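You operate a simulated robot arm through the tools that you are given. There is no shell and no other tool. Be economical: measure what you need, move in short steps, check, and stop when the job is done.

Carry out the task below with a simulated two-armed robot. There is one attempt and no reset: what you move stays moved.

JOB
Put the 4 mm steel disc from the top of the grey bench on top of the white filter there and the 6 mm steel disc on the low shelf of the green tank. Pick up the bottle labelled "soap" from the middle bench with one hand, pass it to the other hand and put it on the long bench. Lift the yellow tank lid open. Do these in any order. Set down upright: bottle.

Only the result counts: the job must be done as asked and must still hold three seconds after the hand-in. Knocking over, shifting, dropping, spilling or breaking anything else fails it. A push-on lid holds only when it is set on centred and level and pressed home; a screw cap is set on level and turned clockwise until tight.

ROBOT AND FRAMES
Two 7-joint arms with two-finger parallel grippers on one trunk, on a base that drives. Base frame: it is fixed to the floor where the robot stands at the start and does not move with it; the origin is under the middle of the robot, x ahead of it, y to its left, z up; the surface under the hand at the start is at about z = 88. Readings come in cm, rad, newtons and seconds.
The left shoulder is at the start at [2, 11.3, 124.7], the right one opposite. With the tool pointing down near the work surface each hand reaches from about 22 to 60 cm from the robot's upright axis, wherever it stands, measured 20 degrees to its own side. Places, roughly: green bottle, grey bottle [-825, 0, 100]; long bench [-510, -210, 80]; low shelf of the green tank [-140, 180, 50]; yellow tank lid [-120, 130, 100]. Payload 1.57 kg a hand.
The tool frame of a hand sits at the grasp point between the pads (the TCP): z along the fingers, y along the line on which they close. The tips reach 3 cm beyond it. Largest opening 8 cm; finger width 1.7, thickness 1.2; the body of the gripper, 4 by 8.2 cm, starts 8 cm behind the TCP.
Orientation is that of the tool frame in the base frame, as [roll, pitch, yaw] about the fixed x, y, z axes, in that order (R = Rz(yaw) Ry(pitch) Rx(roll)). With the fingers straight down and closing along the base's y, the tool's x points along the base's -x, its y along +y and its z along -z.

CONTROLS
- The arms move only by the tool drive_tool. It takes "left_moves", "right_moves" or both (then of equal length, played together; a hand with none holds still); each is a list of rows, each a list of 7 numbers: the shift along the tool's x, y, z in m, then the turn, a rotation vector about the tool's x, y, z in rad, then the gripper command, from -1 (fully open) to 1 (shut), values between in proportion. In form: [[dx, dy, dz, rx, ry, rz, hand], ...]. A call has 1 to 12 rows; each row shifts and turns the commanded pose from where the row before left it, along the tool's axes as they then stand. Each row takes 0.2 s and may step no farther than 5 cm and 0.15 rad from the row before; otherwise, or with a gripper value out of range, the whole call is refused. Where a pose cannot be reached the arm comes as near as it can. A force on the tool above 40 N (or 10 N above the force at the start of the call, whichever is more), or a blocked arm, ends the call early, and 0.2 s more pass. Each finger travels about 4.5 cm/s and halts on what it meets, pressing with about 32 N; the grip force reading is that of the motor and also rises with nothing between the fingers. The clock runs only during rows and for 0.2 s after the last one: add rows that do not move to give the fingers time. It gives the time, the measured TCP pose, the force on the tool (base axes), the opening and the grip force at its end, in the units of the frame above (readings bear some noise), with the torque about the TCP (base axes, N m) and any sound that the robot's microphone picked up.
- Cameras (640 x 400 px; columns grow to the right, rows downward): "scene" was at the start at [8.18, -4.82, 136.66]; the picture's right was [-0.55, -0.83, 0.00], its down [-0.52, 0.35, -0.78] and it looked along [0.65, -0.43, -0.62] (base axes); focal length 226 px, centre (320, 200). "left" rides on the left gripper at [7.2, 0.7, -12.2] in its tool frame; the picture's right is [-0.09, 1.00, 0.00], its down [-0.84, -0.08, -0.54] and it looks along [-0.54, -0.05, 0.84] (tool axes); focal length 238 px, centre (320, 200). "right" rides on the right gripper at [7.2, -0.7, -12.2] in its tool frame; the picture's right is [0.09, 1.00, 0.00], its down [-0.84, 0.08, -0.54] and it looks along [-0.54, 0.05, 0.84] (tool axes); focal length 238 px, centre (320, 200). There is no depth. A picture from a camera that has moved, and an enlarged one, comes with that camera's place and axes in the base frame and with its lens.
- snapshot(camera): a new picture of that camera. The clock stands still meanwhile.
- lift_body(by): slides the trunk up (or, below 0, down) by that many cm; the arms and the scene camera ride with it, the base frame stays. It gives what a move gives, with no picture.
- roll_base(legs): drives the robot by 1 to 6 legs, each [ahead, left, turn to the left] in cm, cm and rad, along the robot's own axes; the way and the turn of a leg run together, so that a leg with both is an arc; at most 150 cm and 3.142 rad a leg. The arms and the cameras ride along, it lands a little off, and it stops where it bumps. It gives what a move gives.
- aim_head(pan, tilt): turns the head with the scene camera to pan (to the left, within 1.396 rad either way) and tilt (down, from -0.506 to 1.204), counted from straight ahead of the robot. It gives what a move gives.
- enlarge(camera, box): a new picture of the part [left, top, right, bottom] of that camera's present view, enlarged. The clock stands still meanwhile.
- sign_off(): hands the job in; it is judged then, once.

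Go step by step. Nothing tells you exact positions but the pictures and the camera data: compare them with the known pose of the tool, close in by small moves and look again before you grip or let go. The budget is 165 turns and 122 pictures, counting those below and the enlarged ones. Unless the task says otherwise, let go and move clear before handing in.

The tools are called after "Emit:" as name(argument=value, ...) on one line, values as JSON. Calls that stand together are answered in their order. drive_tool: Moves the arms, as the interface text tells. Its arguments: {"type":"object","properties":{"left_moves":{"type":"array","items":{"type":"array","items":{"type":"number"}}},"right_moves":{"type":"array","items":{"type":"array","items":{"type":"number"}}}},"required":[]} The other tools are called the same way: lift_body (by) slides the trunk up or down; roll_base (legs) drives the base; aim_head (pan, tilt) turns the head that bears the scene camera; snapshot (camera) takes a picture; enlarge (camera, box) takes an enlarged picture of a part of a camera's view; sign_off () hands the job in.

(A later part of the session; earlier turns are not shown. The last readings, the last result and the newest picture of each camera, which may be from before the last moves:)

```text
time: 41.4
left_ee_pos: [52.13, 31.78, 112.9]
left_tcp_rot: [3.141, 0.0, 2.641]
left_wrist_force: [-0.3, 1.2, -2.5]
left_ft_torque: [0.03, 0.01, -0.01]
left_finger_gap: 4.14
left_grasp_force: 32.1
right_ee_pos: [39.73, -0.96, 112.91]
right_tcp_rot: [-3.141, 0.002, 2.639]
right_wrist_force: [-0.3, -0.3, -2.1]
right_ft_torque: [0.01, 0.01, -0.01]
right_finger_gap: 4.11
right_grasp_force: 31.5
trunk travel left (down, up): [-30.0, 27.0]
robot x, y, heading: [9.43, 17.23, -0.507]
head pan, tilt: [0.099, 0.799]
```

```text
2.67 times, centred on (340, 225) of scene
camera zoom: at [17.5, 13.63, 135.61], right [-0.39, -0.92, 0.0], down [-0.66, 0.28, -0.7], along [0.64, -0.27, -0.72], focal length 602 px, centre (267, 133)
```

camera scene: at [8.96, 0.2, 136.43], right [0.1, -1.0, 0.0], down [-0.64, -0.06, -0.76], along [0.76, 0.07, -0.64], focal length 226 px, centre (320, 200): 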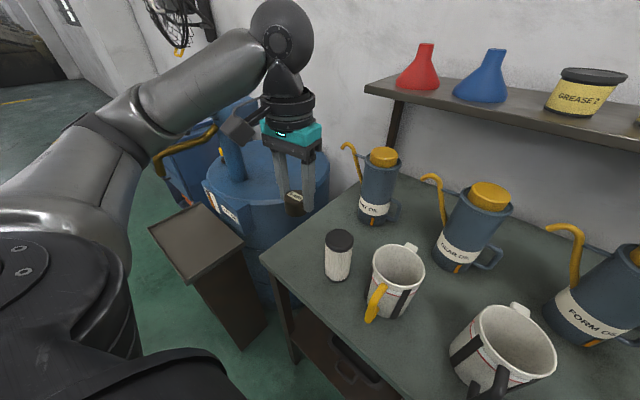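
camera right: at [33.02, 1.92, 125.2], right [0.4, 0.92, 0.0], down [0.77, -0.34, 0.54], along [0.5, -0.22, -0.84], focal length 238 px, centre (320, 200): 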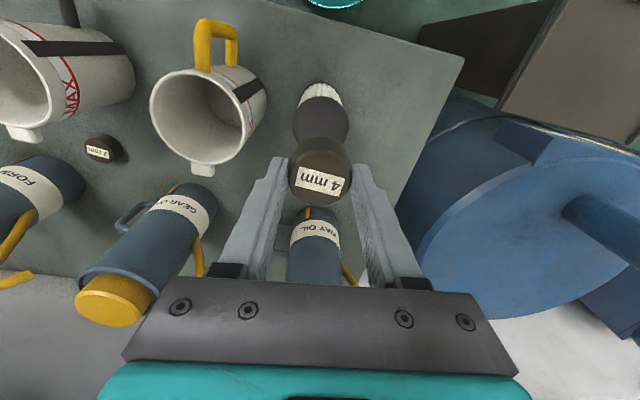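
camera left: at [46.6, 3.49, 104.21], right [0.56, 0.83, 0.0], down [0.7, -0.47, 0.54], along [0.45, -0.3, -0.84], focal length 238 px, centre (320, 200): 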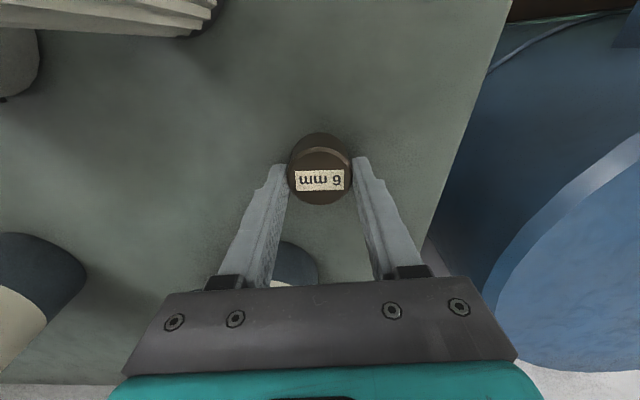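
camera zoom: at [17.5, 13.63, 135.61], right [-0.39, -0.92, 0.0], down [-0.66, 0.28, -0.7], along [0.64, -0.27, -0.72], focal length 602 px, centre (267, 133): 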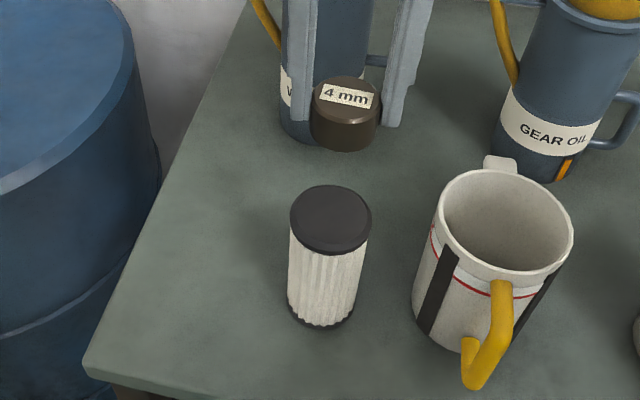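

Disc and filter top coincide in both views. I lower the 4 mm disc gently onto the filter.

Emit:
drive_tool(right_moves=[[0, 0, 0.03, 0, 0, 0, 1], [0, 0, 0.03, 0, 0, 0, 1], [0, 0, 0.01, 0, 0, 0, 1], [0, 0, 0, 0, 0, 0, 1]])

Emit:
enlarge(camera="scene", box=[240, 150, 440, 300])

Emit:
snapshot(camera="right")

```text
time: 42.4
left_ee_pos: [52.09, 31.8, 112.86]
left_tcp_rot: [3.141, -0.002, 2.641]
left_wrist_force: [-0.8, 0.4, -2.9]
left_ft_torque: [-0.01, -0.02, -0.01]
left_finger_gap: 4.13
left_grasp_force: 31.8
right_ee_pos: [39.72, -0.93, 105.88]
right_tcp_rot: [-3.141, 0.001, 2.639]
right_wrist_force: [0.1, -0.1, -1.9]
right_ft_torque: [0.0, 0.01, 0.0]
right_finger_gap: 4.12
right_grasp_force: 32.5
trunk travel left (down, up): [-30.0, 27.0]
robot x, y, heading: [9.06, 17.14, -0.502]
head pan, tilt: [0.099, 0.799]
```

```text
2.67 times, centred on (340, 225) of scene
camera zoom: at [17.54, 13.69, 135.61], right [-0.39, -0.92, 0.0], down [-0.66, 0.28, -0.7], along [0.64, -0.27, -0.72], focal length 602 px, centre (267, 133)
```

zoom: 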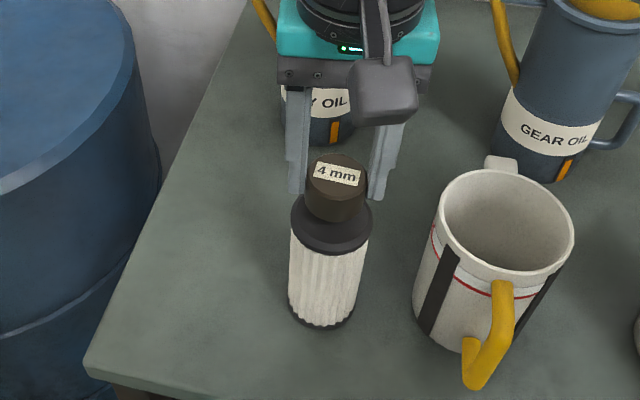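

```text
88 pictures are left
camera right: at [33.07, 1.94, 118.13], right [0.4, 0.92, 0.0], down [0.77, -0.34, 0.54], along [0.5, -0.22, -0.84], focal length 238 px, centre (320, 200)
```

right: 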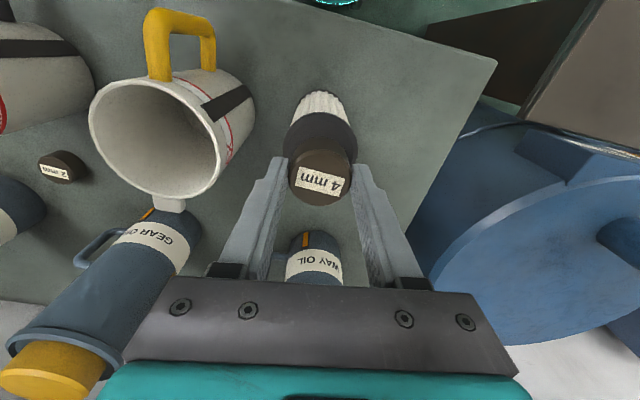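

Emit:
drive_tool(right_moves=[[0, 0, 0.005, 0, 0, 0, 1], [0, 0, 0.004, 0, 0, 0, 1], [0, 0, 0, 0, 0, 0, 1]])

Emit:
enlarge(camera="scene", box=[290, 190, 390, 265])

```text
time: 43.2
left_ee_pos: [51.95, 31.81, 112.98]
left_tcp_rot: [-3.141, 0.0, 2.64]
left_wrist_force: [-0.1, 0.6, -2.9]
left_ft_torque: [0.0, -0.01, 0.01]
left_finger_gap: 4.1
left_grasp_force: 32.0
right_ee_pos: [39.76, -0.83, 105.09]
right_tcp_rot: [-3.141, 0.0, 2.639]
right_wrist_force: [-0.6, -0.3, -2.3]
right_ft_torque: [0.02, 0.01, -0.01]
right_finger_gap: 4.09
right_grasp_force: 32.5
trunk travel left (down, up): [-30.0, 27.0]
robot x, y, heading: [9.07, 17.52, -0.498]
head pan, tilt: [0.099, 0.799]
```

```text
5.33 times, centred on (340, 228) of scene
camera zoom: at [17.54, 13.68, 135.61], right [-0.39, -0.92, 0.0], down [-0.66, 0.28, -0.7], along [0.64, -0.27, -0.72], focal length 1203 px, centre (213, 53)
```

zoom: 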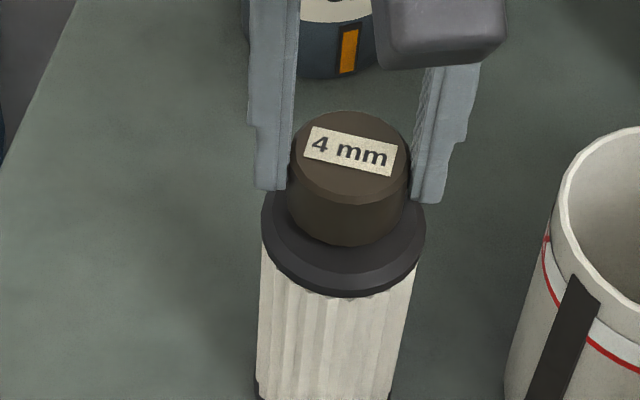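

Emit:
drive_tool(right_moves=[[0, 0, 0.003, 0, 0, 0, 1], [0, 0, 0.003, 0, 0, 0, 1], [0, 0, 0, 0, 0, 0, 1]])

Emit:
enlarge(camera="scene", box=[290, 190, 390, 265])

```text
time: 44.0
left_ee_pos: [52.14, 31.87, 112.92]
left_tcp_rot: [-3.14, 0.001, 2.64]
left_wrist_force: [-0.8, -0.6, -2.8]
left_ft_torque: [-0.01, -0.02, 0.03]
left_finger_gap: 4.12
left_grasp_force: 32.1
right_ee_pos: [39.76, -0.83, 104.4]
right_tcp_rot: [3.14, 0.0, 2.639]
right_wrist_force: [0.1, -0.4, -2.5]
right_ft_torque: [-0.01, 0.01, 0.02]
right_finger_gap: 4.09
right_grasp_force: 32.3
trunk travel left (down, up): [-30.0, 27.0]
robot x, y, heading: [9.23, 17.29, -0.501]
head pan, tilt: [0.099, 0.799]
```

```text
5.33 times, centred on (340, 228) of scene
camera zoom: at [17.54, 13.68, 135.61], right [-0.39, -0.92, 0.0], down [-0.66, 0.28, -0.7], along [0.64, -0.27, -0.72], focal length 1203 px, centre (213, 53)
```

zoom: 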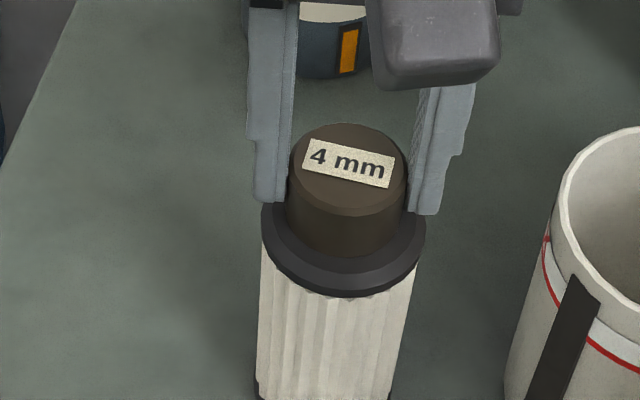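

Emit:
drive_tool(right_moves=[[0, 0, 0.002, 0, 0, 0, 1], [0, 0, 0.002, 0, 0, 0, 1], [0, 0, 0, 0, 0, 0, 1]])

```text
time: 44.8
left_ee_pos: [51.97, 31.89, 112.96]
left_tcp_rot: [3.141, 0.003, 2.641]
left_wrist_force: [-0.8, 0.1, -3.4]
left_ft_torque: [-0.01, 0.01, 0.01]
left_finger_gap: 4.12
left_grasp_force: 31.9
right_ee_pos: [39.72, -0.81, 104.23]
right_tcp_rot: [3.137, 0.008, 2.639]
right_wrist_force: [-2.5, -2.4, 30.7]
right_ft_torque: [-0.1, 0.23, -0.11]
right_finger_gap: 4.12
right_grasp_force: 31.9
trunk travel left (down, up): [-30.0, 27.0]
robot x, y, heading: [9.1, 17.2, -0.508]
head pan, tilt: [0.099, 0.799]
```

Contact (30 N). I ease up a millimetre and release.

Emit:
drive_tool(right_moves=[[0, 0, -0.0015, 0, 0, 0, 1], [0, 0, 0, 0, 0, 0, 1]])

Emit:
drive_tool(right_moves=[[0, 0, 0, 0, 0, 0, 0.3], [0, 0, 0, 0, 0, 0, -0.3], [0, 0, 0, 0, 0, 0, -0.6], [0, 0, 0, 0, 0, 0, -0.6]])

Emit:
enlarge(camera="scene", box=[240, 150, 440, 300])

```text
time: 45.4
left_ee_pos: [51.87, 31.77, 112.98]
left_tcp_rot: [3.141, 0.001, 2.642]
left_wrist_force: [0.1, 0.4, -3.1]
left_ft_torque: [0.02, 0.01, -0.01]
left_finger_gap: 4.1
left_grasp_force: 32.0
right_ee_pos: [39.72, -0.79, 104.38]
right_tcp_rot: [3.142, 0.003, 2.642]
right_wrist_force: [0.1, -2.5, 25.4]
right_ft_torque: [-0.15, -0.04, 0.0]
right_finger_gap: 4.11
right_grasp_force: 31.7
trunk travel left (down, up): [-30.0, 27.0]
robot x, y, heading: [9.33, 17.24, -0.501]
head pan, tilt: [0.099, 0.799]
```

```text
time: 46.4
left_ee_pos: [52.01, 31.68, 113.01]
left_tcp_rot: [3.141, -0.001, 2.641]
left_wrist_force: [0.3, -0.2, -3.3]
left_ft_torque: [-0.02, 0.0, 0.0]
left_finger_gap: 4.1
left_grasp_force: 31.7
right_ee_pos: [39.77, -0.79, 104.17]
right_tcp_rot: [3.14, 0.002, 2.639]
right_wrist_force: [0.0, 0.2, -0.9]
right_ft_torque: [0.0, -0.01, 0.03]
right_finger_gap: 6.4
right_grasp_force: 0.1
trunk travel left (down, up): [-30.0, 27.0]
robot x, y, heading: [9.18, 17.56, -0.501]
head pan, tilt: [0.099, 0.799]
```

```text
2.67 times, centred on (340, 225) of scene
camera zoom: at [17.52, 13.69, 135.61], right [-0.39, -0.92, 0.0], down [-0.66, 0.28, -0.7], along [0.64, -0.27, -0.72], focal length 602 px, centre (267, 133)
```

zoom: 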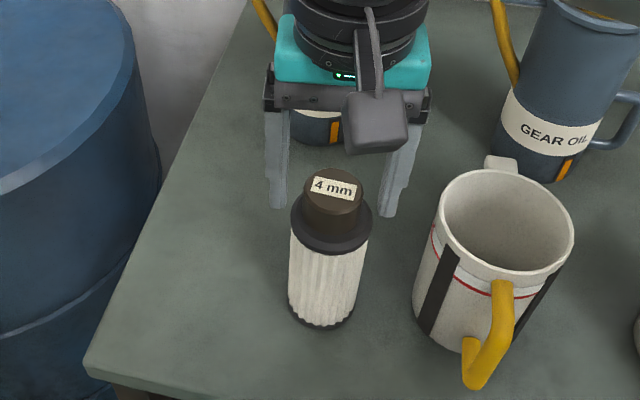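

The 4 mm disc stands on the filter. I raise the right hand straight up, back away, and then look toward the tanks.

Emit:
drive_tool(right_moves=[[0, 0, -0.03, 0, 0, 0, -0.6], [0, 0, -0.04, 0, 0, 0, -0.6], [0, 0, -0.04, 0, 0, 0, -0.6], [0, 0, -0.04, 0, 0, 0, -0.6], [0, 0, -0.03, 0, 0, 0, -0.6], [0, 0, 0, 0, 0, 0, -0.6]])

Emit:
roll_base(legs=[[-50, 0, 0]])

Emit:
enlarge(camera="scene", box=[240, 60, 440, 185])

Emit:
aim_head(pan=1.39, tilt=0.4)

Emit:
snapshot(camera="scene")

```text
time: 47.8
left_ee_pos: [52.13, 31.72, 112.89]
left_tcp_rot: [-3.141, 0.0, 2.641]
left_wrist_force: [0.0, 0.0, -3.0]
left_ft_torque: [0.0, 0.01, 0.0]
left_finger_gap: 4.11
left_grasp_force: 32.3
right_ee_pos: [39.72, -0.77, 122.31]
right_tcp_rot: [-3.141, 0.0, 2.637]
right_wrist_force: [0.2, 0.8, -0.5]
right_ft_torque: [-0.02, -0.04, 0.0]
right_finger_gap: 6.4
right_grasp_force: 0.0
trunk travel left (down, up): [-30.0, 27.0]
robot x, y, heading: [9.23, 17.7, -0.502]
head pan, tilt: [0.099, 0.799]
```

```text
time: 50.7
left_ee_pos: [8.35, 55.91, 112.87]
left_tcp_rot: [-3.141, 0.0, 2.64]
left_wrist_force: [-0.3, -0.7, -2.3]
left_ft_torque: [-0.02, 0.0, -0.04]
left_finger_gap: 4.12
left_grasp_force: 32.0
right_ee_pos: [-3.97, 23.17, 122.19]
right_tcp_rot: [-3.142, 0.0, 2.641]
right_wrist_force: [0.0, 0.5, 0.2]
right_ft_torque: [0.02, 0.0, 0.01]
right_finger_gap: 6.4
right_grasp_force: 0.0
trunk travel left (down, up): [-30.0, 27.0]
robot x, y, heading: [-34.21, 41.47, -0.503]
head pan, tilt: [0.099, 0.799]
```

```text
3.20 times, centred on (340, 122) of scene
camera zoom: at [-26.18, 37.7, 135.62], right [-0.39, -0.92, 0.0], down [-0.66, 0.28, -0.7], along [0.64, -0.27, -0.72], focal length 722 px, centre (256, 448)
```

zoom: 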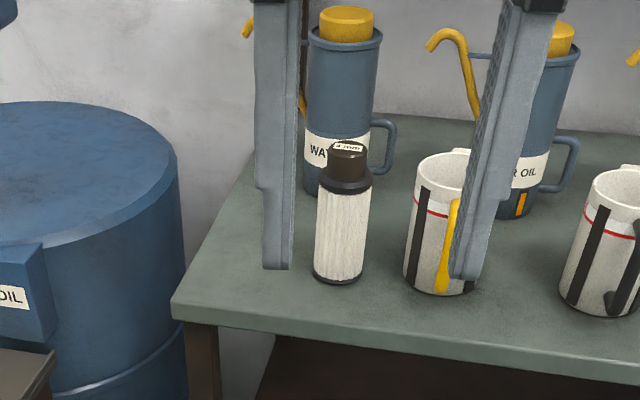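

```text
time: 52.2
left_ee_pos: [8.47, 55.78, 112.97]
left_tcp_rot: [-3.142, 0.001, 2.643]
left_wrist_force: [0.3, 1.2, -2.8]
left_ft_torque: [0.01, 0.02, 0.01]
left_finger_gap: 4.12
left_grasp_force: 32.1
right_ee_pos: [-3.86, 23.26, 122.29]
right_tcp_rot: [3.141, 0.0, 2.642]
right_wrist_force: [-0.7, 0.4, -0.5]
right_ft_torque: [0.01, 0.05, 0.01]
right_finger_gap: 6.4
right_grasp_force: 0.0
trunk travel left (down, up): [-30.0, 27.0]
robot x, y, heading: [-34.47, 40.96, -0.501]
head pan, tilt: [1.389, 0.4]
```

```text
83 pictures are left
camera scene: at [-27.71, 48.01, 139.12], right [0.78, -0.63, 0.0], down [-0.25, -0.3, -0.92], along [0.58, 0.71, -0.39], focal length 226 px, centre (320, 200)
```

scene: 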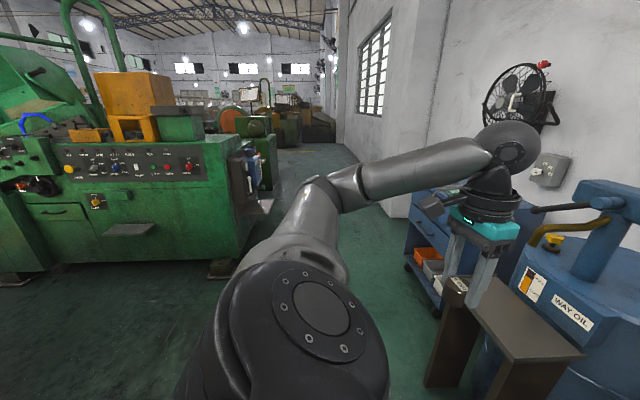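

The filter stack looks right. Now I turn toward the yellow tank machine behind-left and look.

Emit:
roll_base(legs=[[0, 0, 2.8]])

Emit:
aim_head(pan=0.0, tilt=0.45)

Emit:
snapshot(camera="scene")

```text
time: 59.2
left_ee_pos: [-79.75, 41.06, 112.81]
left_tcp_rot: [-3.141, 0.0, -0.818]
left_wrist_force: [-1.2, 1.3, -2.4]
left_ft_torque: [0.0, 0.01, 0.0]
left_finger_gap: 4.08
left_grasp_force: 31.7
right_ee_pos: [-57.94, 68.17, 122.21]
right_tcp_rot: [3.142, 0.0, -0.818]
right_wrist_force: [0.1, 0.3, 0.0]
right_ft_torque: [-0.02, -0.02, 0.01]
right_finger_gap: 6.42
right_grasp_force: 0.0
trunk travel left (down, up): [-30.0, 27.0]
robot x, y, heading: [-34.28, 41.61, 2.324]
head pan, tilt: [1.389, 0.4]
```

```text
time: 60.8
left_ee_pos: [-79.64, 41.06, 112.96]
left_tcp_rot: [3.14, 0.001, -0.82]
left_wrist_force: [1.2, 0.0, -2.7]
left_ft_torque: [0.01, -0.03, 0.01]
left_finger_gap: 4.1
left_grasp_force: 32.4
right_ee_pos: [-57.95, 68.14, 122.22]
right_tcp_rot: [-3.141, 0.0, -0.819]
right_wrist_force: [-0.2, 0.8, -1.1]
right_ft_torque: [0.03, 0.01, 0.0]
right_finger_gap: 6.39
right_grasp_force: 0.2
trunk travel left (down, up): [-30.0, 27.0]
robot x, y, heading: [-34.7, 41.34, 2.326]
head pan, tilt: [0.0, 0.45]
```

```text
82 pictures are left
camera scene: at [-41.44, 48.74, 138.65], right [0.73, 0.68, 0.0], down [0.3, -0.32, -0.9], along [-0.62, 0.66, -0.44], focal length 226 px, centre (320, 200)
```

scene: 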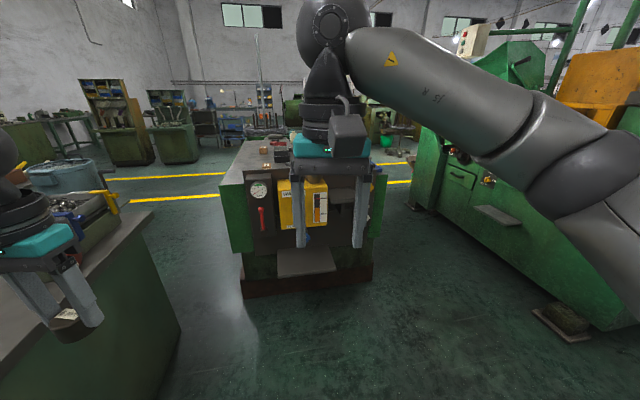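

The yellow tank is on the dark machine ahead, its lid behind my right gripper. I look closer, also for the "green tank" and its low shelf.

Emit:
enlarge(camera="scene", box=[210, 130, 410, 300])

Emit:
roll_base(legs=[[0, -60, 0]])

Emit:
snapshot(camera="scene")

```text
2.35 times, centred on (310, 215) of scene
camera zoom: at [-41.44, 48.74, 138.65], right [0.73, 0.68, 0.0], down [0.3, -0.32, -0.9], along [-0.62, 0.66, -0.44], focal length 531 px, centre (344, 165)
```

zoom: 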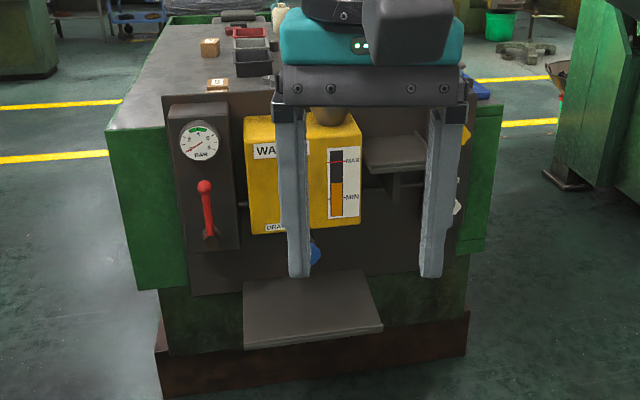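

```text
time: 64.2
left_ee_pos: [-35.41, 82.41, 112.86]
left_tcp_rot: [-3.141, -0.001, -0.821]
left_wrist_force: [0.5, 0.4, -2.9]
left_ft_torque: [0.01, 0.02, 0.02]
left_finger_gap: 4.08
left_grasp_force: 32.2
right_ee_pos: [-13.61, 109.63, 122.23]
right_tcp_rot: [3.14, 0.002, -0.82]
right_wrist_force: [-0.9, 0.3, 0.7]
right_ft_torque: [-0.02, 0.02, 0.01]
right_finger_gap: 6.4
right_grasp_force: 0.1
trunk travel left (down, up): [-30.0, 27.0]
robot x, y, heading: [9.65, 82.87, 2.319]
head pan, tilt: [0.0, 0.45]
```

```text
80 pictures are left
camera scene: at [2.86, 90.08, 138.65], right [0.73, 0.68, 0.0], down [0.3, -0.32, -0.9], along [-0.61, 0.66, -0.44], focal length 226 px, centre (320, 200)
```

scene: 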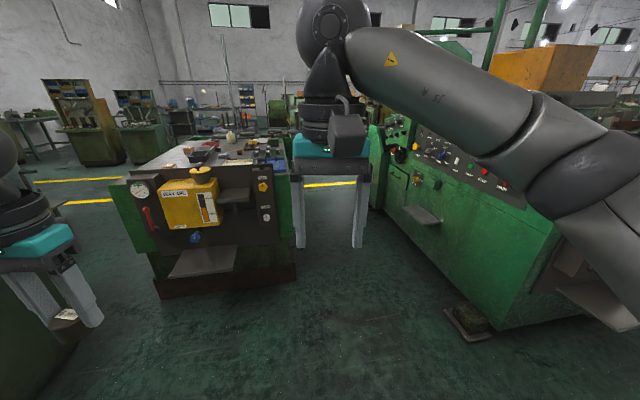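

The machine's front low shelf is near [-120,121,45], but the given place is [-140,180,50]; I check the machine's right side and top to be sure.

Emit:
enlarge(camera="scene", box=[100, 110, 300, 300])

Emit:
roll_base(legs=[[60, -70, 0]])

Emit:
aim_head(pan=0.7, tilt=0.5)

Emit:
snapshot(camera="scene")

```text
2.11 times, centred on (200, 205) of scene
camera zoom: at [2.86, 90.08, 138.65], right [0.73, 0.68, 0.0], down [0.3, -0.32, -0.9], along [-0.61, 0.66, -0.44], focal length 475 px, centre (573, 190)
```

zoom: 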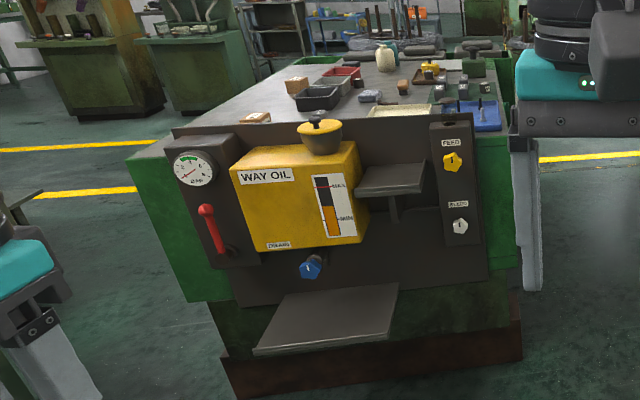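

```text
time: 69.0
left_ee_pos: [-25.41, 174.7, 112.87]
left_tcp_rot: [-3.141, -0.001, -0.816]
left_wrist_force: [0.7, -0.1, -3.0]
left_ft_torque: [0.03, 0.02, 0.0]
left_finger_gap: 4.09
left_grasp_force: 31.7
right_ee_pos: [-3.59, 201.94, 122.23]
right_tcp_rot: [-3.141, 0.0, -0.817]
right_wrist_force: [-0.8, 0.9, 0.1]
right_ft_torque: [-0.02, 0.0, -0.01]
right_finger_gap: 6.4
right_grasp_force: 0.2
trunk travel left (down, up): [-30.0, 27.0]
robot x, y, heading: [19.73, 174.81, 2.32]
head pan, tilt: [0.0, 0.45]
```

```text
time: 70.1
left_ee_pos: [-25.44, 174.74, 113.02]
left_tcp_rot: [-3.142, 0.0, -0.815]
left_wrist_force: [0.1, 0.0, -3.4]
left_ft_torque: [-0.01, -0.01, -0.01]
left_finger_gap: 4.08
left_grasp_force: 32.1
right_ee_pos: [-3.57, 201.91, 122.19]
right_tcp_rot: [-3.141, 0.0, -0.818]
right_wrist_force: [-0.6, 0.5, -0.2]
right_ft_torque: [0.0, 0.01, 0.03]
right_finger_gap: 6.4
right_grasp_force: 0.1
trunk travel left (down, up): [-30.0, 27.0]
robot x, y, heading: [19.95, 175.12, 2.323]
head pan, tilt: [0.7, 0.499]
```

```text
78 pictures are left
camera scene: at [10.14, 176.79, 138.21], right [0.12, 0.99, 0.0], down [0.48, -0.06, -0.88], along [-0.87, 0.1, -0.48], focal length 226 px, centre (320, 200)
```

scene: 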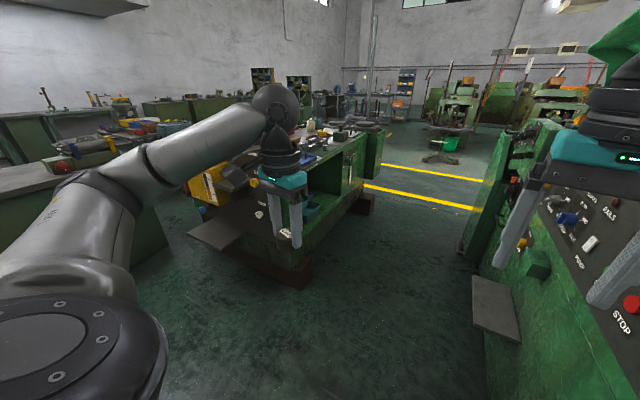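

The machine's right side has an opening with something inside; I look closer.

Emit:
enlarge(camera="scene", box=[180, 110, 400, 290])

Emit:
roll_base(legs=[[40, -25, 0]])

Emit:
aim_head(pan=1.0, tilt=0.6)

Emit:
snapshot(camera="scene")

```text
2.22 times, centred on (290, 200) of scene
camera zoom: at [10.14, 176.79, 138.21], right [0.12, 0.99, 0.0], down [0.48, -0.06, -0.88], along [-0.87, 0.1, -0.48], focal length 501 px, centre (387, 200)
```

zoom: 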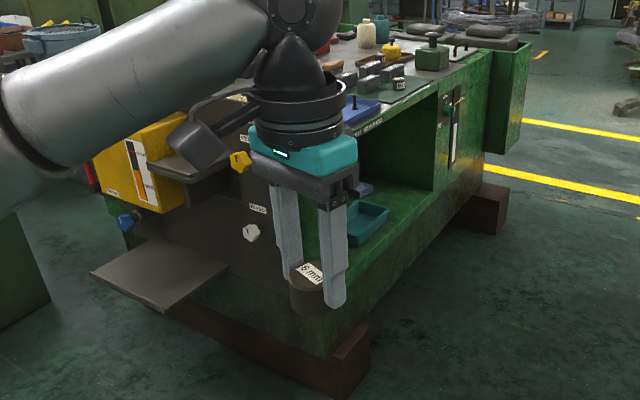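

```text
time: 71.9
left_ee_pos: [-28.39, 193.82, 112.77]
left_tcp_rot: [-3.14, -0.004, -0.815]
left_wrist_force: [-0.4, -0.7, -3.4]
left_ft_torque: [-0.04, 0.0, -0.02]
left_finger_gap: 4.12
left_grasp_force: 32.3
right_ee_pos: [-6.72, 221.06, 122.14]
right_tcp_rot: [3.141, -0.001, -0.818]
right_wrist_force: [-0.4, 0.7, 1.0]
right_ft_torque: [-0.01, 0.03, 0.0]
right_finger_gap: 6.4
right_grasp_force: 0.0
trunk travel left (down, up): [-30.0, 27.0]
robot x, y, heading: [16.88, 194.75, 2.321]
head pan, tilt: [0.7, 0.499]
stopped in leg 1: the robot was blocked; the commanded pose is now the measured one
```

```text
time: 72.7
left_ee_pos: [-28.5, 193.88, 112.88]
left_tcp_rot: [-3.141, -0.002, -0.813]
left_wrist_force: [-0.4, 0.1, -3.9]
left_ft_torque: [-0.02, 0.02, -0.01]
left_finger_gap: 4.12
left_grasp_force: 32.4
right_ee_pos: [-6.67, 221.08, 122.09]
right_tcp_rot: [-3.14, -0.002, -0.818]
right_wrist_force: [0.5, 0.1, -0.5]
right_ft_torque: [-0.01, 0.01, -0.04]
right_finger_gap: 6.4
right_grasp_force: 0.1
trunk travel left (down, up): [-30.0, 27.0]
robot x, y, heading: [16.48, 194.41, 2.324]
head pan, tilt: [1.0, 0.6]
```

```text
76 pictures are left
camera scene: at [7.43, 193.38, 137.3], right [-0.18, 0.98, 0.0], down [0.56, 0.1, -0.83], along [-0.81, -0.15, -0.56], focal length 226 px, centre (320, 200)
```

scene: 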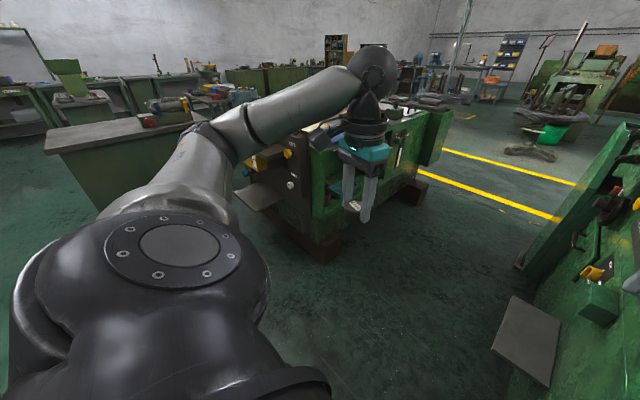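

The tank's right side has a niche whose floor is the low shelf (with a teal tray), matching [-140,180,50]. I'll back out, turn to face that side and strafe into the aisle.

Emit:
roll_base(legs=[[-21, 37, 0], [0, 0, 1.73], [0, -70, 0]])

Emit:
aim_head(pan=-0.6, tilt=0.6)

Emit:
snapshot(camera="scene")

```text
time: 82.9
left_ee_pos: [-43.42, 152.17, 112.96]
left_tcp_rot: [3.14, -0.003, 0.902]
left_wrist_force: [-0.3, -0.2, -2.4]
left_ft_torque: [-0.01, 0.01, 0.01]
left_finger_gap: 4.09
left_grasp_force: 31.9
right_ee_pos: [-73.61, 169.81, 122.1]
right_tcp_rot: [-3.141, -0.003, 0.898]
right_wrist_force: [0.2, 0.2, 0.5]
right_ft_torque: [0.01, -0.03, -0.03]
right_finger_gap: 6.4
right_grasp_force: 0.1
trunk travel left (down, up): [-30.0, 27.0]
robot x, y, heading: [-50.53, 196.76, -2.242]
head pan, tilt: [1.0, 0.6]
```

```text
time: 84.6
left_ee_pos: [-43.39, 152.05, 112.88]
left_tcp_rot: [-3.141, -0.001, 0.901]
left_wrist_force: [0.2, 0.3, -3.0]
left_ft_torque: [-0.01, 0.0, 0.03]
left_finger_gap: 4.09
left_grasp_force: 31.9
right_ee_pos: [-73.48, 169.66, 122.17]
right_tcp_rot: [-3.141, 0.0, 0.897]
right_wrist_force: [0.6, -0.2, 0.5]
right_ft_torque: [0.03, 0.02, 0.02]
right_finger_gap: 6.41
right_grasp_force: 0.1
trunk travel left (down, up): [-30.0, 27.0]
robot x, y, heading: [-50.27, 196.81, -2.24]
head pan, tilt: [-0.6, 0.6]
```

```text
75 pictures are left
camera scene: at [-59.44, 193.3, 137.3], right [-0.29, 0.96, 0.0], down [0.54, 0.17, -0.83], along [-0.79, -0.24, -0.56], focal length 226 px, centre (320, 200)
```

scene: 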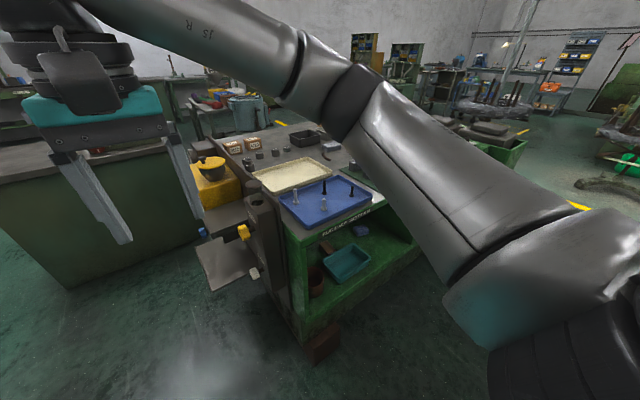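

Emit:
roll_base(legs=[[0, -30, 0]])

Emit:
aim_head(pan=-0.3, tilt=0.85)

Emit:
snapshot(camera="scene")

```text
time: 86.6
left_ee_pos: [-66.66, 170.54, 112.91]
left_tcp_rot: [3.14, -0.001, 0.901]
left_wrist_force: [0.1, -0.1, -2.3]
left_ft_torque: [-0.03, 0.01, 0.07]
left_finger_gap: 4.09
left_grasp_force: 32.1
right_ee_pos: [-96.92, 188.15, 122.18]
right_tcp_rot: [-3.141, -0.002, 0.898]
right_wrist_force: [0.0, -0.4, 1.1]
right_ft_torque: [0.01, 0.0, 0.02]
right_finger_gap: 6.4
right_grasp_force: 0.0
trunk travel left (down, up): [-30.0, 27.0]
robot x, y, heading: [-73.62, 215.35, -2.241]
head pan, tilt: [-0.6, 0.6]
```

```text
time: 87.4
left_ee_pos: [-66.64, 170.69, 112.86]
left_tcp_rot: [-3.141, -0.002, 0.899]
left_wrist_force: [-0.3, -0.6, -3.0]
left_ft_torque: [0.01, -0.01, 0.03]
left_finger_gap: 4.11
left_grasp_force: 31.7
right_ee_pos: [-96.82, 188.29, 122.14]
right_tcp_rot: [-3.139, -0.001, 0.898]
right_wrist_force: [-0.2, -1.0, -1.1]
right_ft_torque: [-0.03, -0.03, -0.01]
right_finger_gap: 6.41
right_grasp_force: 0.1
trunk travel left (down, up): [-30.0, 27.0]
robot x, y, heading: [-73.63, 215.0, -2.24]
head pan, tilt: [-0.3, 0.85]
```

```text
74 pictures are left
camera scene: at [-80.76, 210.06, 135.21], right [-0.56, 0.83, 0.0], down [0.62, 0.42, -0.66], along [-0.55, -0.37, -0.75], focal length 226 px, centre (320, 200)
```

scene: 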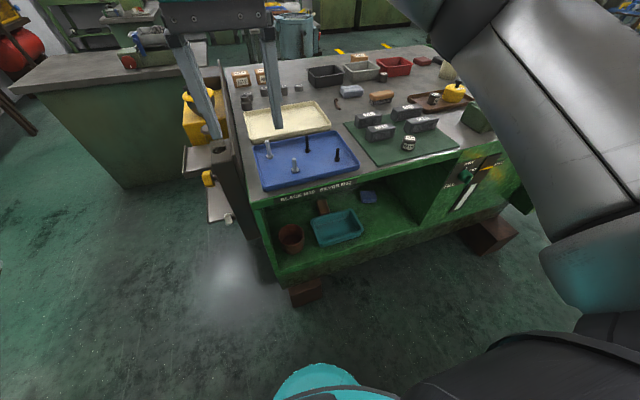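

Emit:
enlarge(camera="scene", box=[240, 150, 480, 300])

```text
2.67 times, centred on (360, 225) of scene
camera zoom: at [-80.76, 210.06, 135.21], right [-0.56, 0.83, 0.0], down [0.62, 0.42, -0.66], along [-0.55, -0.37, -0.75], focal length 602 px, centre (213, 133)
```

zoom: 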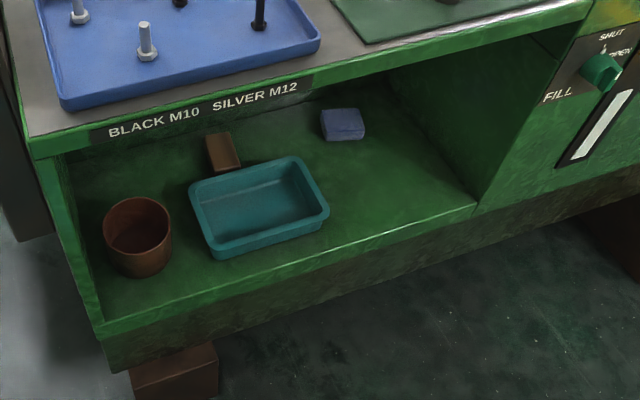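

The low shelf has free space right of the teal tray, around [-147,202,50], ~5 cm in from its edge. I strafe right so the left hand faces it and move the right hand up out of the way.

Emit:
drive_tool(right_moves=[[0, 0, -0.04, 0, 0, 0, -0.6], [0, -0.04, -0.02, 0, 0, 0, -0.6], [0, -0.04, 0, 0, 0, 0, -0.6], [0, -0.04, 0, 0, 0, 0, -0.6], [0, -0.04, 0, 0, 0, 0, -0.6]])

Emit:
roll_base(legs=[[0, -66, 0]])

Emit:
aim_head(pan=0.2, tilt=0.85)

Emit:
snapshot(camera="scene")

```text
time: 88.6
left_ee_pos: [-66.83, 170.68, 112.8]
left_tcp_rot: [3.141, -0.002, 0.9]
left_wrist_force: [0.5, 0.6, -2.0]
left_ft_torque: [-0.01, -0.02, 0.01]
left_finger_gap: 4.11
left_grasp_force: 32.0
right_ee_pos: [-109.35, 198.28, 128.08]
right_tcp_rot: [-3.14, -0.002, 0.9]
right_wrist_force: [-1.0, -0.3, -0.6]
right_ft_torque: [-0.05, -0.01, -0.01]
right_finger_gap: 6.38
right_grasp_force: 0.1
trunk travel left (down, up): [-30.0, 27.0]
robot x, y, heading: [-73.54, 215.3, -2.243]
head pan, tilt: [-0.3, 0.85]
```

```text
time: 92.3
left_ee_pos: [-118.57, 211.82, 112.93]
left_tcp_rot: [3.14, -0.003, 0.906]
left_wrist_force: [0.7, -0.5, -2.7]
left_ft_torque: [0.01, -0.01, 0.01]
left_finger_gap: 4.1
left_grasp_force: 31.8
right_ee_pos: [-161.22, 239.4, 128.25]
right_tcp_rot: [-3.14, -0.003, 0.901]
right_wrist_force: [1.0, 0.1, 0.0]
right_ft_torque: [0.0, 0.0, 0.03]
right_finger_gap: 6.4
right_grasp_force: 0.0
trunk travel left (down, up): [-30.0, 27.0]
robot x, y, heading: [-125.88, 256.77, -2.24]
head pan, tilt: [-0.3, 0.85]
```

```text
time: 93.2
left_ee_pos: [-118.49, 211.93, 112.93]
left_tcp_rot: [3.141, -0.002, 0.906]
left_wrist_force: [0.1, -0.2, -3.3]
left_ft_torque: [-0.01, 0.01, -0.01]
left_finger_gap: 4.09
left_grasp_force: 31.8
right_ee_pos: [-161.28, 239.29, 128.24]
right_tcp_rot: [-3.14, -0.001, 0.903]
right_wrist_force: [0.5, 0.4, 0.4]
right_ft_torque: [0.02, -0.01, -0.02]
right_finger_gap: 6.4
right_grasp_force: 0.1
trunk travel left (down, up): [-30.0, 27.0]
robot x, y, heading: [-125.86, 256.46, -2.238]
head pan, tilt: [0.201, 0.85]
```

```text
72 pictures are left
camera scene: at [-129.8, 248.65, 135.21], right [-0.89, 0.45, 0.0], down [0.34, 0.67, -0.66], along [-0.3, -0.59, -0.75], focal length 226 px, centre (320, 200)
```

scene: 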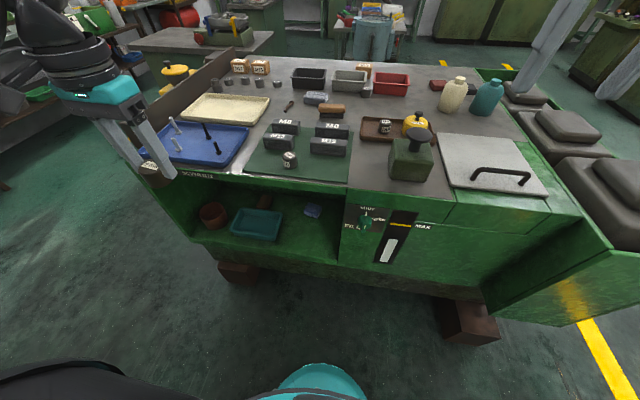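

Emit:
drive_tool(left_moves=[[-0.02, -0.04, 0, 0, 0, 0, 1], [-0.02, -0.04, 0, 0, 0, 0, 1], [-0.02, -0.04, 0, 0, 0, 0, 1], [-0.02, -0.04, 0, 0, 0, 0, 1], [-0.02, -0.004, 0, 0, 0, 0, 1], [0, 0, 0, 0, -0.14, 0, 1], [0, 0, 0, 0, -0.14, 0, 1], [0, 0, 0, 0, -0.14, 0, 1], [0, 0, 0, 0, -0.14, 0, 1], [0, 0, 0, 0, -0.14, 0, 1], [0, 0, 0, 0, 0, 0, 1]])

Emit:
aim_head(pan=0.3, tilt=0.8)

Emit:
snapshot(camera="scene")

Emit:
enlarge(camera="scene", box=[360, 40, 600, 200])

```text
time: 95.6
left_ee_pos: [-137.54, 214.11, 112.83]
left_tcp_rot: [3.141, 0.701, 0.905]
left_wrist_force: [0.5, -0.6, -3.1]
left_ft_torque: [0.05, 0.0, 0.0]
left_finger_gap: 4.1
left_grasp_force: 32.2
right_ee_pos: [-161.28, 239.1, 128.16]
right_tcp_rot: [3.14, -0.001, 0.903]
right_wrist_force: [0.5, 0.7, 0.1]
right_ft_torque: [-0.01, -0.01, 0.0]
right_finger_gap: 6.39
right_grasp_force: 0.0
trunk travel left (down, up): [-30.0, 27.0]
robot x, y, heading: [-125.49, 256.24, -2.237]
head pan, tilt: [0.201, 0.85]
```

```text
time: 96.3
left_ee_pos: [-137.46, 214.05, 112.84]
left_tcp_rot: [3.14, 0.695, 0.905]
left_wrist_force: [0.5, 0.4, -3.2]
left_ft_torque: [0.05, -0.01, 0.01]
left_finger_gap: 4.07
left_grasp_force: 32.0
right_ee_pos: [-161.37, 239.28, 128.18]
right_tcp_rot: [3.141, -0.002, 0.902]
right_wrist_force: [0.5, 0.2, -0.2]
right_ft_torque: [0.02, -0.02, 0.01]
right_finger_gap: 6.38
right_grasp_force: 0.1
trunk travel left (down, up): [-30.0, 27.0]
robot x, y, heading: [-125.56, 256.28, -2.239]
head pan, tilt: [0.3, 0.799]
```

```text
71 pictures are left
camera scene: at [-129.19, 248.1, 135.61], right [-0.93, 0.36, 0.0], down [0.26, 0.67, -0.7], along [-0.25, -0.65, -0.72], focal length 226 px, centre (320, 200)
```

scene: 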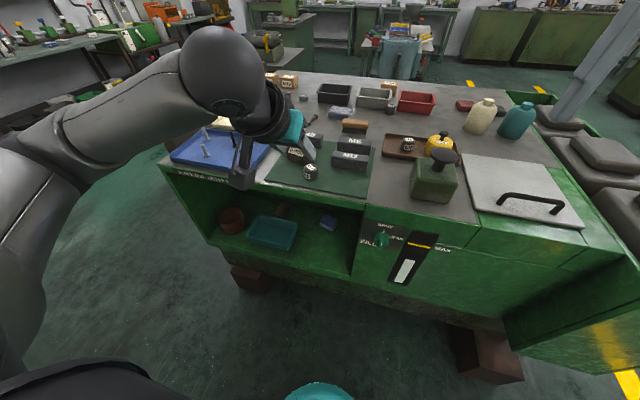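

```text
2.50 times, centred on (480, 120) of scene
camera zoom: at [-129.19, 248.1, 135.61], right [-0.93, 0.36, 0.0], down [0.26, 0.67, -0.7], along [-0.25, -0.65, -0.72], focal length 564 px, centre (-80, 400)
```

zoom: 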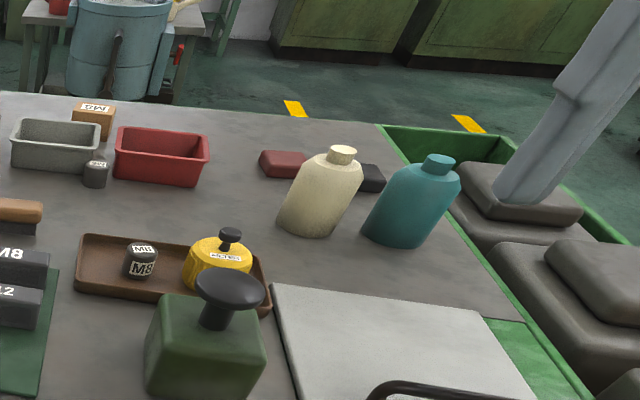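

Arm is tilted 40° and clear of the tank's edge. I lower the trunk.

Emit:
lift_body(by=-29)

Emit:
snapshot(camera="scene")

Emit:
snapshot(camera="left")

```text
time: 99.2
left_ee_pos: [-137.54, 214.07, 83.86]
left_tcp_rot: [3.139, 0.696, 0.906]
left_wrist_force: [-0.4, 0.1, -2.5]
left_ft_torque: [0.05, -0.06, 0.01]
left_finger_gap: 4.1
left_grasp_force: 32.2
right_ee_pos: [-161.24, 239.22, 99.21]
right_tcp_rot: [-3.141, -0.002, 0.902]
right_wrist_force: [0.8, 0.2, 0.1]
right_ft_torque: [-0.03, 0.02, -0.05]
right_finger_gap: 6.4
right_grasp_force: 0.1
trunk travel left (down, up): [-1.0, 56.0]
robot x, y, heading: [-125.52, 256.61, -2.24]
head pan, tilt: [0.3, 0.799]
```

```text
69 pictures are left
camera scene: at [-129.18, 248.1, 106.62], right [-0.93, 0.36, 0.0], down [0.26, 0.67, -0.7], along [-0.25, -0.65, -0.72], focal length 226 px, centre (320, 200)
```

scene: 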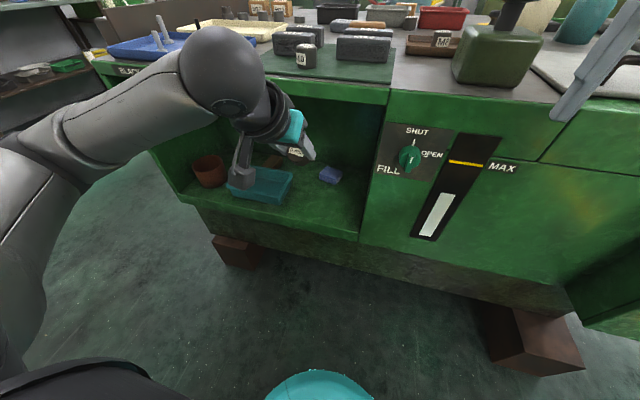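

```text
68 pictures are left
camera left: at [-128.81, 224.02, 88.61], right [0.74, -0.67, 0.06], down [-0.24, -0.18, 0.95], along [-0.63, -0.72, -0.3], focal length 238 px, centre (320, 200)
```

left: 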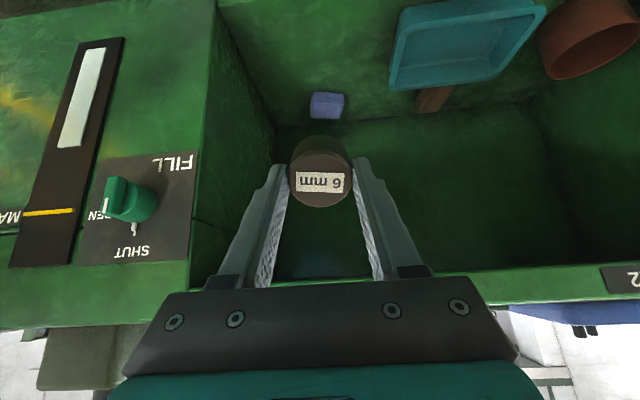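

Emit:
drive_tool(left_moves=[[0.0258, 0, 0.0306, 0, 0, 0, 1], [0.0258, 0, 0.0306, 0, 0, 0, 1], [0.0258, 0, 0.0306, 0, 0, 0, 1], [0.0258, 0, 0.0306, 0, 0, 0, 1], [0.0258, 0, 0.0306, 0, 0, 0, 1], [0.0258, 0, 0.0306, 0, 0, 0, 1], [0, 0, 0, 0, 0, 0, 1]])

Emit:
snapshot(camera="left")

Emit:
snapshot(camera="scene")

```text
time: 100.8
left_ee_pos: [-137.32, 213.95, 59.76]
left_tcp_rot: [-3.141, 0.698, 0.904]
left_wrist_force: [0.4, -0.3, -2.7]
left_ft_torque: [0.03, -0.02, 0.0]
left_finger_gap: 4.1
left_grasp_force: 32.4
right_ee_pos: [-161.22, 239.18, 99.21]
right_tcp_rot: [-3.141, -0.003, 0.903]
right_wrist_force: [-0.2, 0.0, -0.2]
right_ft_torque: [0.01, 0.02, 0.04]
right_finger_gap: 6.38
right_grasp_force: 0.0
trunk travel left (down, up): [-1.0, 56.0]
robot x, y, heading: [-125.76, 256.4, -2.238]
head pan, tilt: [0.3, 0.799]
```

```text
67 pictures are left
camera left: at [-128.62, 223.99, 64.48], right [0.74, -0.67, 0.06], down [-0.24, -0.18, 0.95], along [-0.63, -0.72, -0.3], focal length 238 px, centre (320, 200)
```

left: 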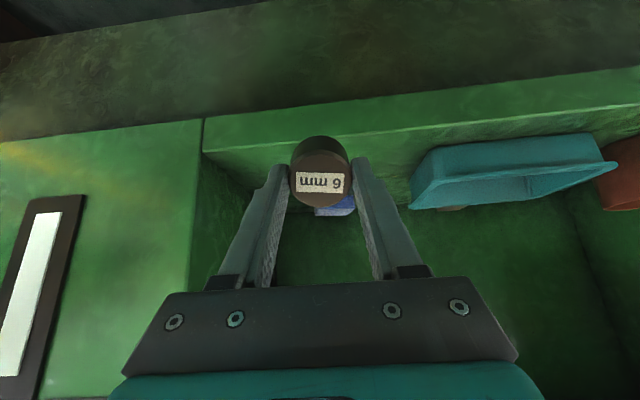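

```text
66 pictures are left
camera scene: at [-129.18, 248.1, 106.61], right [-0.93, 0.36, 0.0], down [0.26, 0.67, -0.7], along [-0.25, -0.65, -0.72], focal length 226 px, centre (320, 200)
```

scene: 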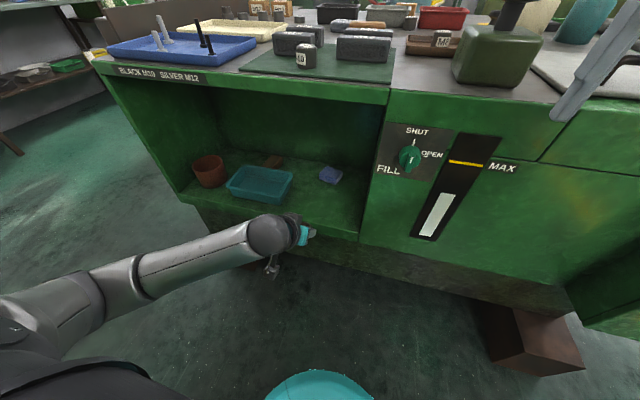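

Emit:
drive_tool(left_moves=[[-0.0306, 0, 0.0258, 0, 0, 0, 1], [-0.0306, 0, 0.0258, 0, 0, 0, 1], [-0.0306, 0, 0.0258, 0, 0, 0, 1], [-0.0115, 0, 0.0097, 0, 0, 0, 1], [0, 0, 0, 0, 0, 0, 1]])

Emit:
snapshot(camera="left")

Emit:
enlarge(camera="scene", box=[200, 120, 420, 280])

```text
time: 102.0
left_ee_pos: [-145.75, 203.57, 59.85]
left_tcp_rot: [-3.141, 0.696, 0.905]
left_wrist_force: [0.0, 0.5, -2.1]
left_ft_torque: [0.08, -0.05, 0.0]
left_finger_gap: 4.12
left_grasp_force: 31.4
right_ee_pos: [-161.34, 239.18, 99.14]
right_tcp_rot: [-3.141, -0.001, 0.902]
right_wrist_force: [-0.2, 0.0, 0.0]
right_ft_torque: [0.02, 0.03, -0.01]
right_finger_gap: 6.4
right_grasp_force: 0.0
trunk travel left (down, up): [-1.0, 56.0]
robot x, y, heading: [-125.72, 256.37, -2.238]
head pan, tilt: [0.3, 0.799]
```

```text
65 pictures are left
camera left: at [-137.08, 213.42, 64.59], right [0.74, -0.67, 0.06], down [-0.24, -0.18, 0.95], along [-0.63, -0.72, -0.3], focal length 238 px, centre (320, 200)
```

left: 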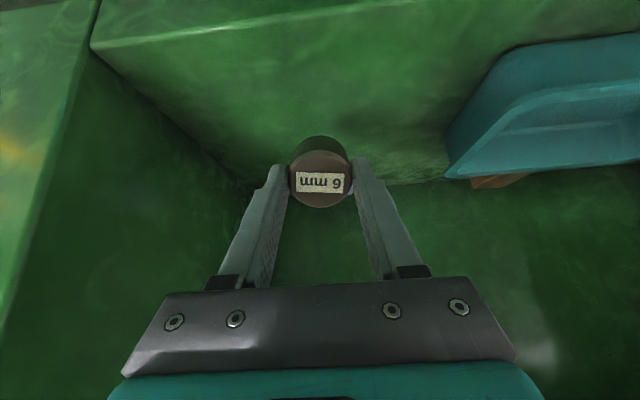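

```text
2.50 times, centred on (310, 200) of scene
camera zoom: at [-129.19, 248.1, 106.61], right [-0.93, 0.36, 0.0], down [0.26, 0.67, -0.7], along [-0.25, -0.65, -0.72], focal length 564 px, centre (345, 200)
```

zoom: 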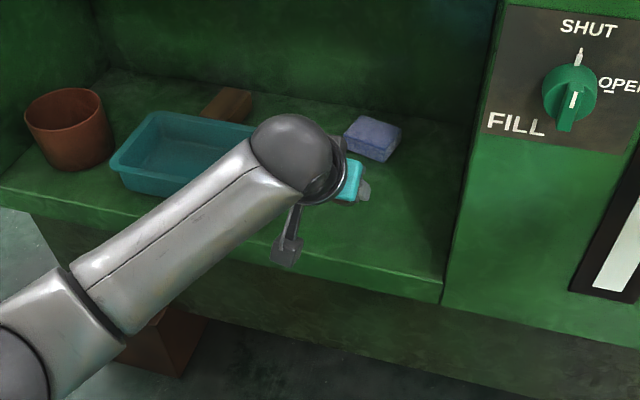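

Well placed. I lower in small steps until contact.

Emit:
drive_tool(left_moves=[[0.0129, 0, 0.0153, 0, 0, 0, 1], [0.0129, 0, 0.0153, 0, 0, 0, 1], [0.0032, 0, 0.0038, 0, 0, 0, 1], [0, 0, 0, 0, 0, 0, 1]])

Emit:
drive_tool(left_moves=[[0.0026, 0, 0.0031, 0, 0, 0, 1], [0.0026, 0, 0.0031, 0, 0, 0, 1], [0, 0, 0, 0, 0, 0, 1]])

Emit:
snapshot(camera="left")

```text
time: 103.0
left_ee_pos: [-145.78, 203.55, 55.26]
left_tcp_rot: [3.141, 0.696, 0.905]
left_wrist_force: [-0.3, 0.4, -2.7]
left_ft_torque: [0.03, -0.03, 0.0]
left_finger_gap: 4.09
left_grasp_force: 31.8
right_ee_pos: [-161.25, 239.24, 99.28]
right_tcp_rot: [-3.141, 0.0, 0.902]
right_wrist_force: [0.3, -0.6, 0.6]
right_ft_torque: [0.01, 0.01, -0.04]
right_finger_gap: 6.38
right_grasp_force: 0.1
trunk travel left (down, up): [-1.0, 56.0]
robot x, y, heading: [-125.62, 256.15, -2.236]
head pan, tilt: [0.3, 0.799]
```

```text
time: 103.8
left_ee_pos: [-145.86, 203.49, 54.38]
left_tcp_rot: [-3.141, 0.698, 0.905]
left_wrist_force: [-0.2, 1.5, -3.9]
left_ft_torque: [0.02, -0.03, 0.0]
left_finger_gap: 4.09
left_grasp_force: 32.1
right_ee_pos: [-161.38, 239.32, 99.23]
right_tcp_rot: [-3.141, -0.002, 0.903]
right_wrist_force: [-0.3, 0.8, -0.3]
right_ft_torque: [0.01, -0.01, 0.02]
right_finger_gap: 6.39
right_grasp_force: 0.0
trunk travel left (down, up): [-1.0, 56.0]
robot x, y, heading: [-125.58, 256.14, -2.239]
head pan, tilt: [0.3, 0.799]
```

```text
63 pictures are left
camera left: at [-137.07, 213.48, 59.25], right [0.74, -0.67, 0.06], down [-0.24, -0.18, 0.95], along [-0.63, -0.72, -0.3], focal length 238 px, centre (320, 200)
```

left: 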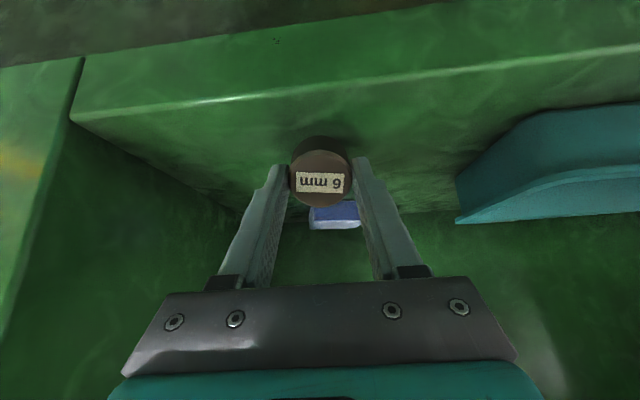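

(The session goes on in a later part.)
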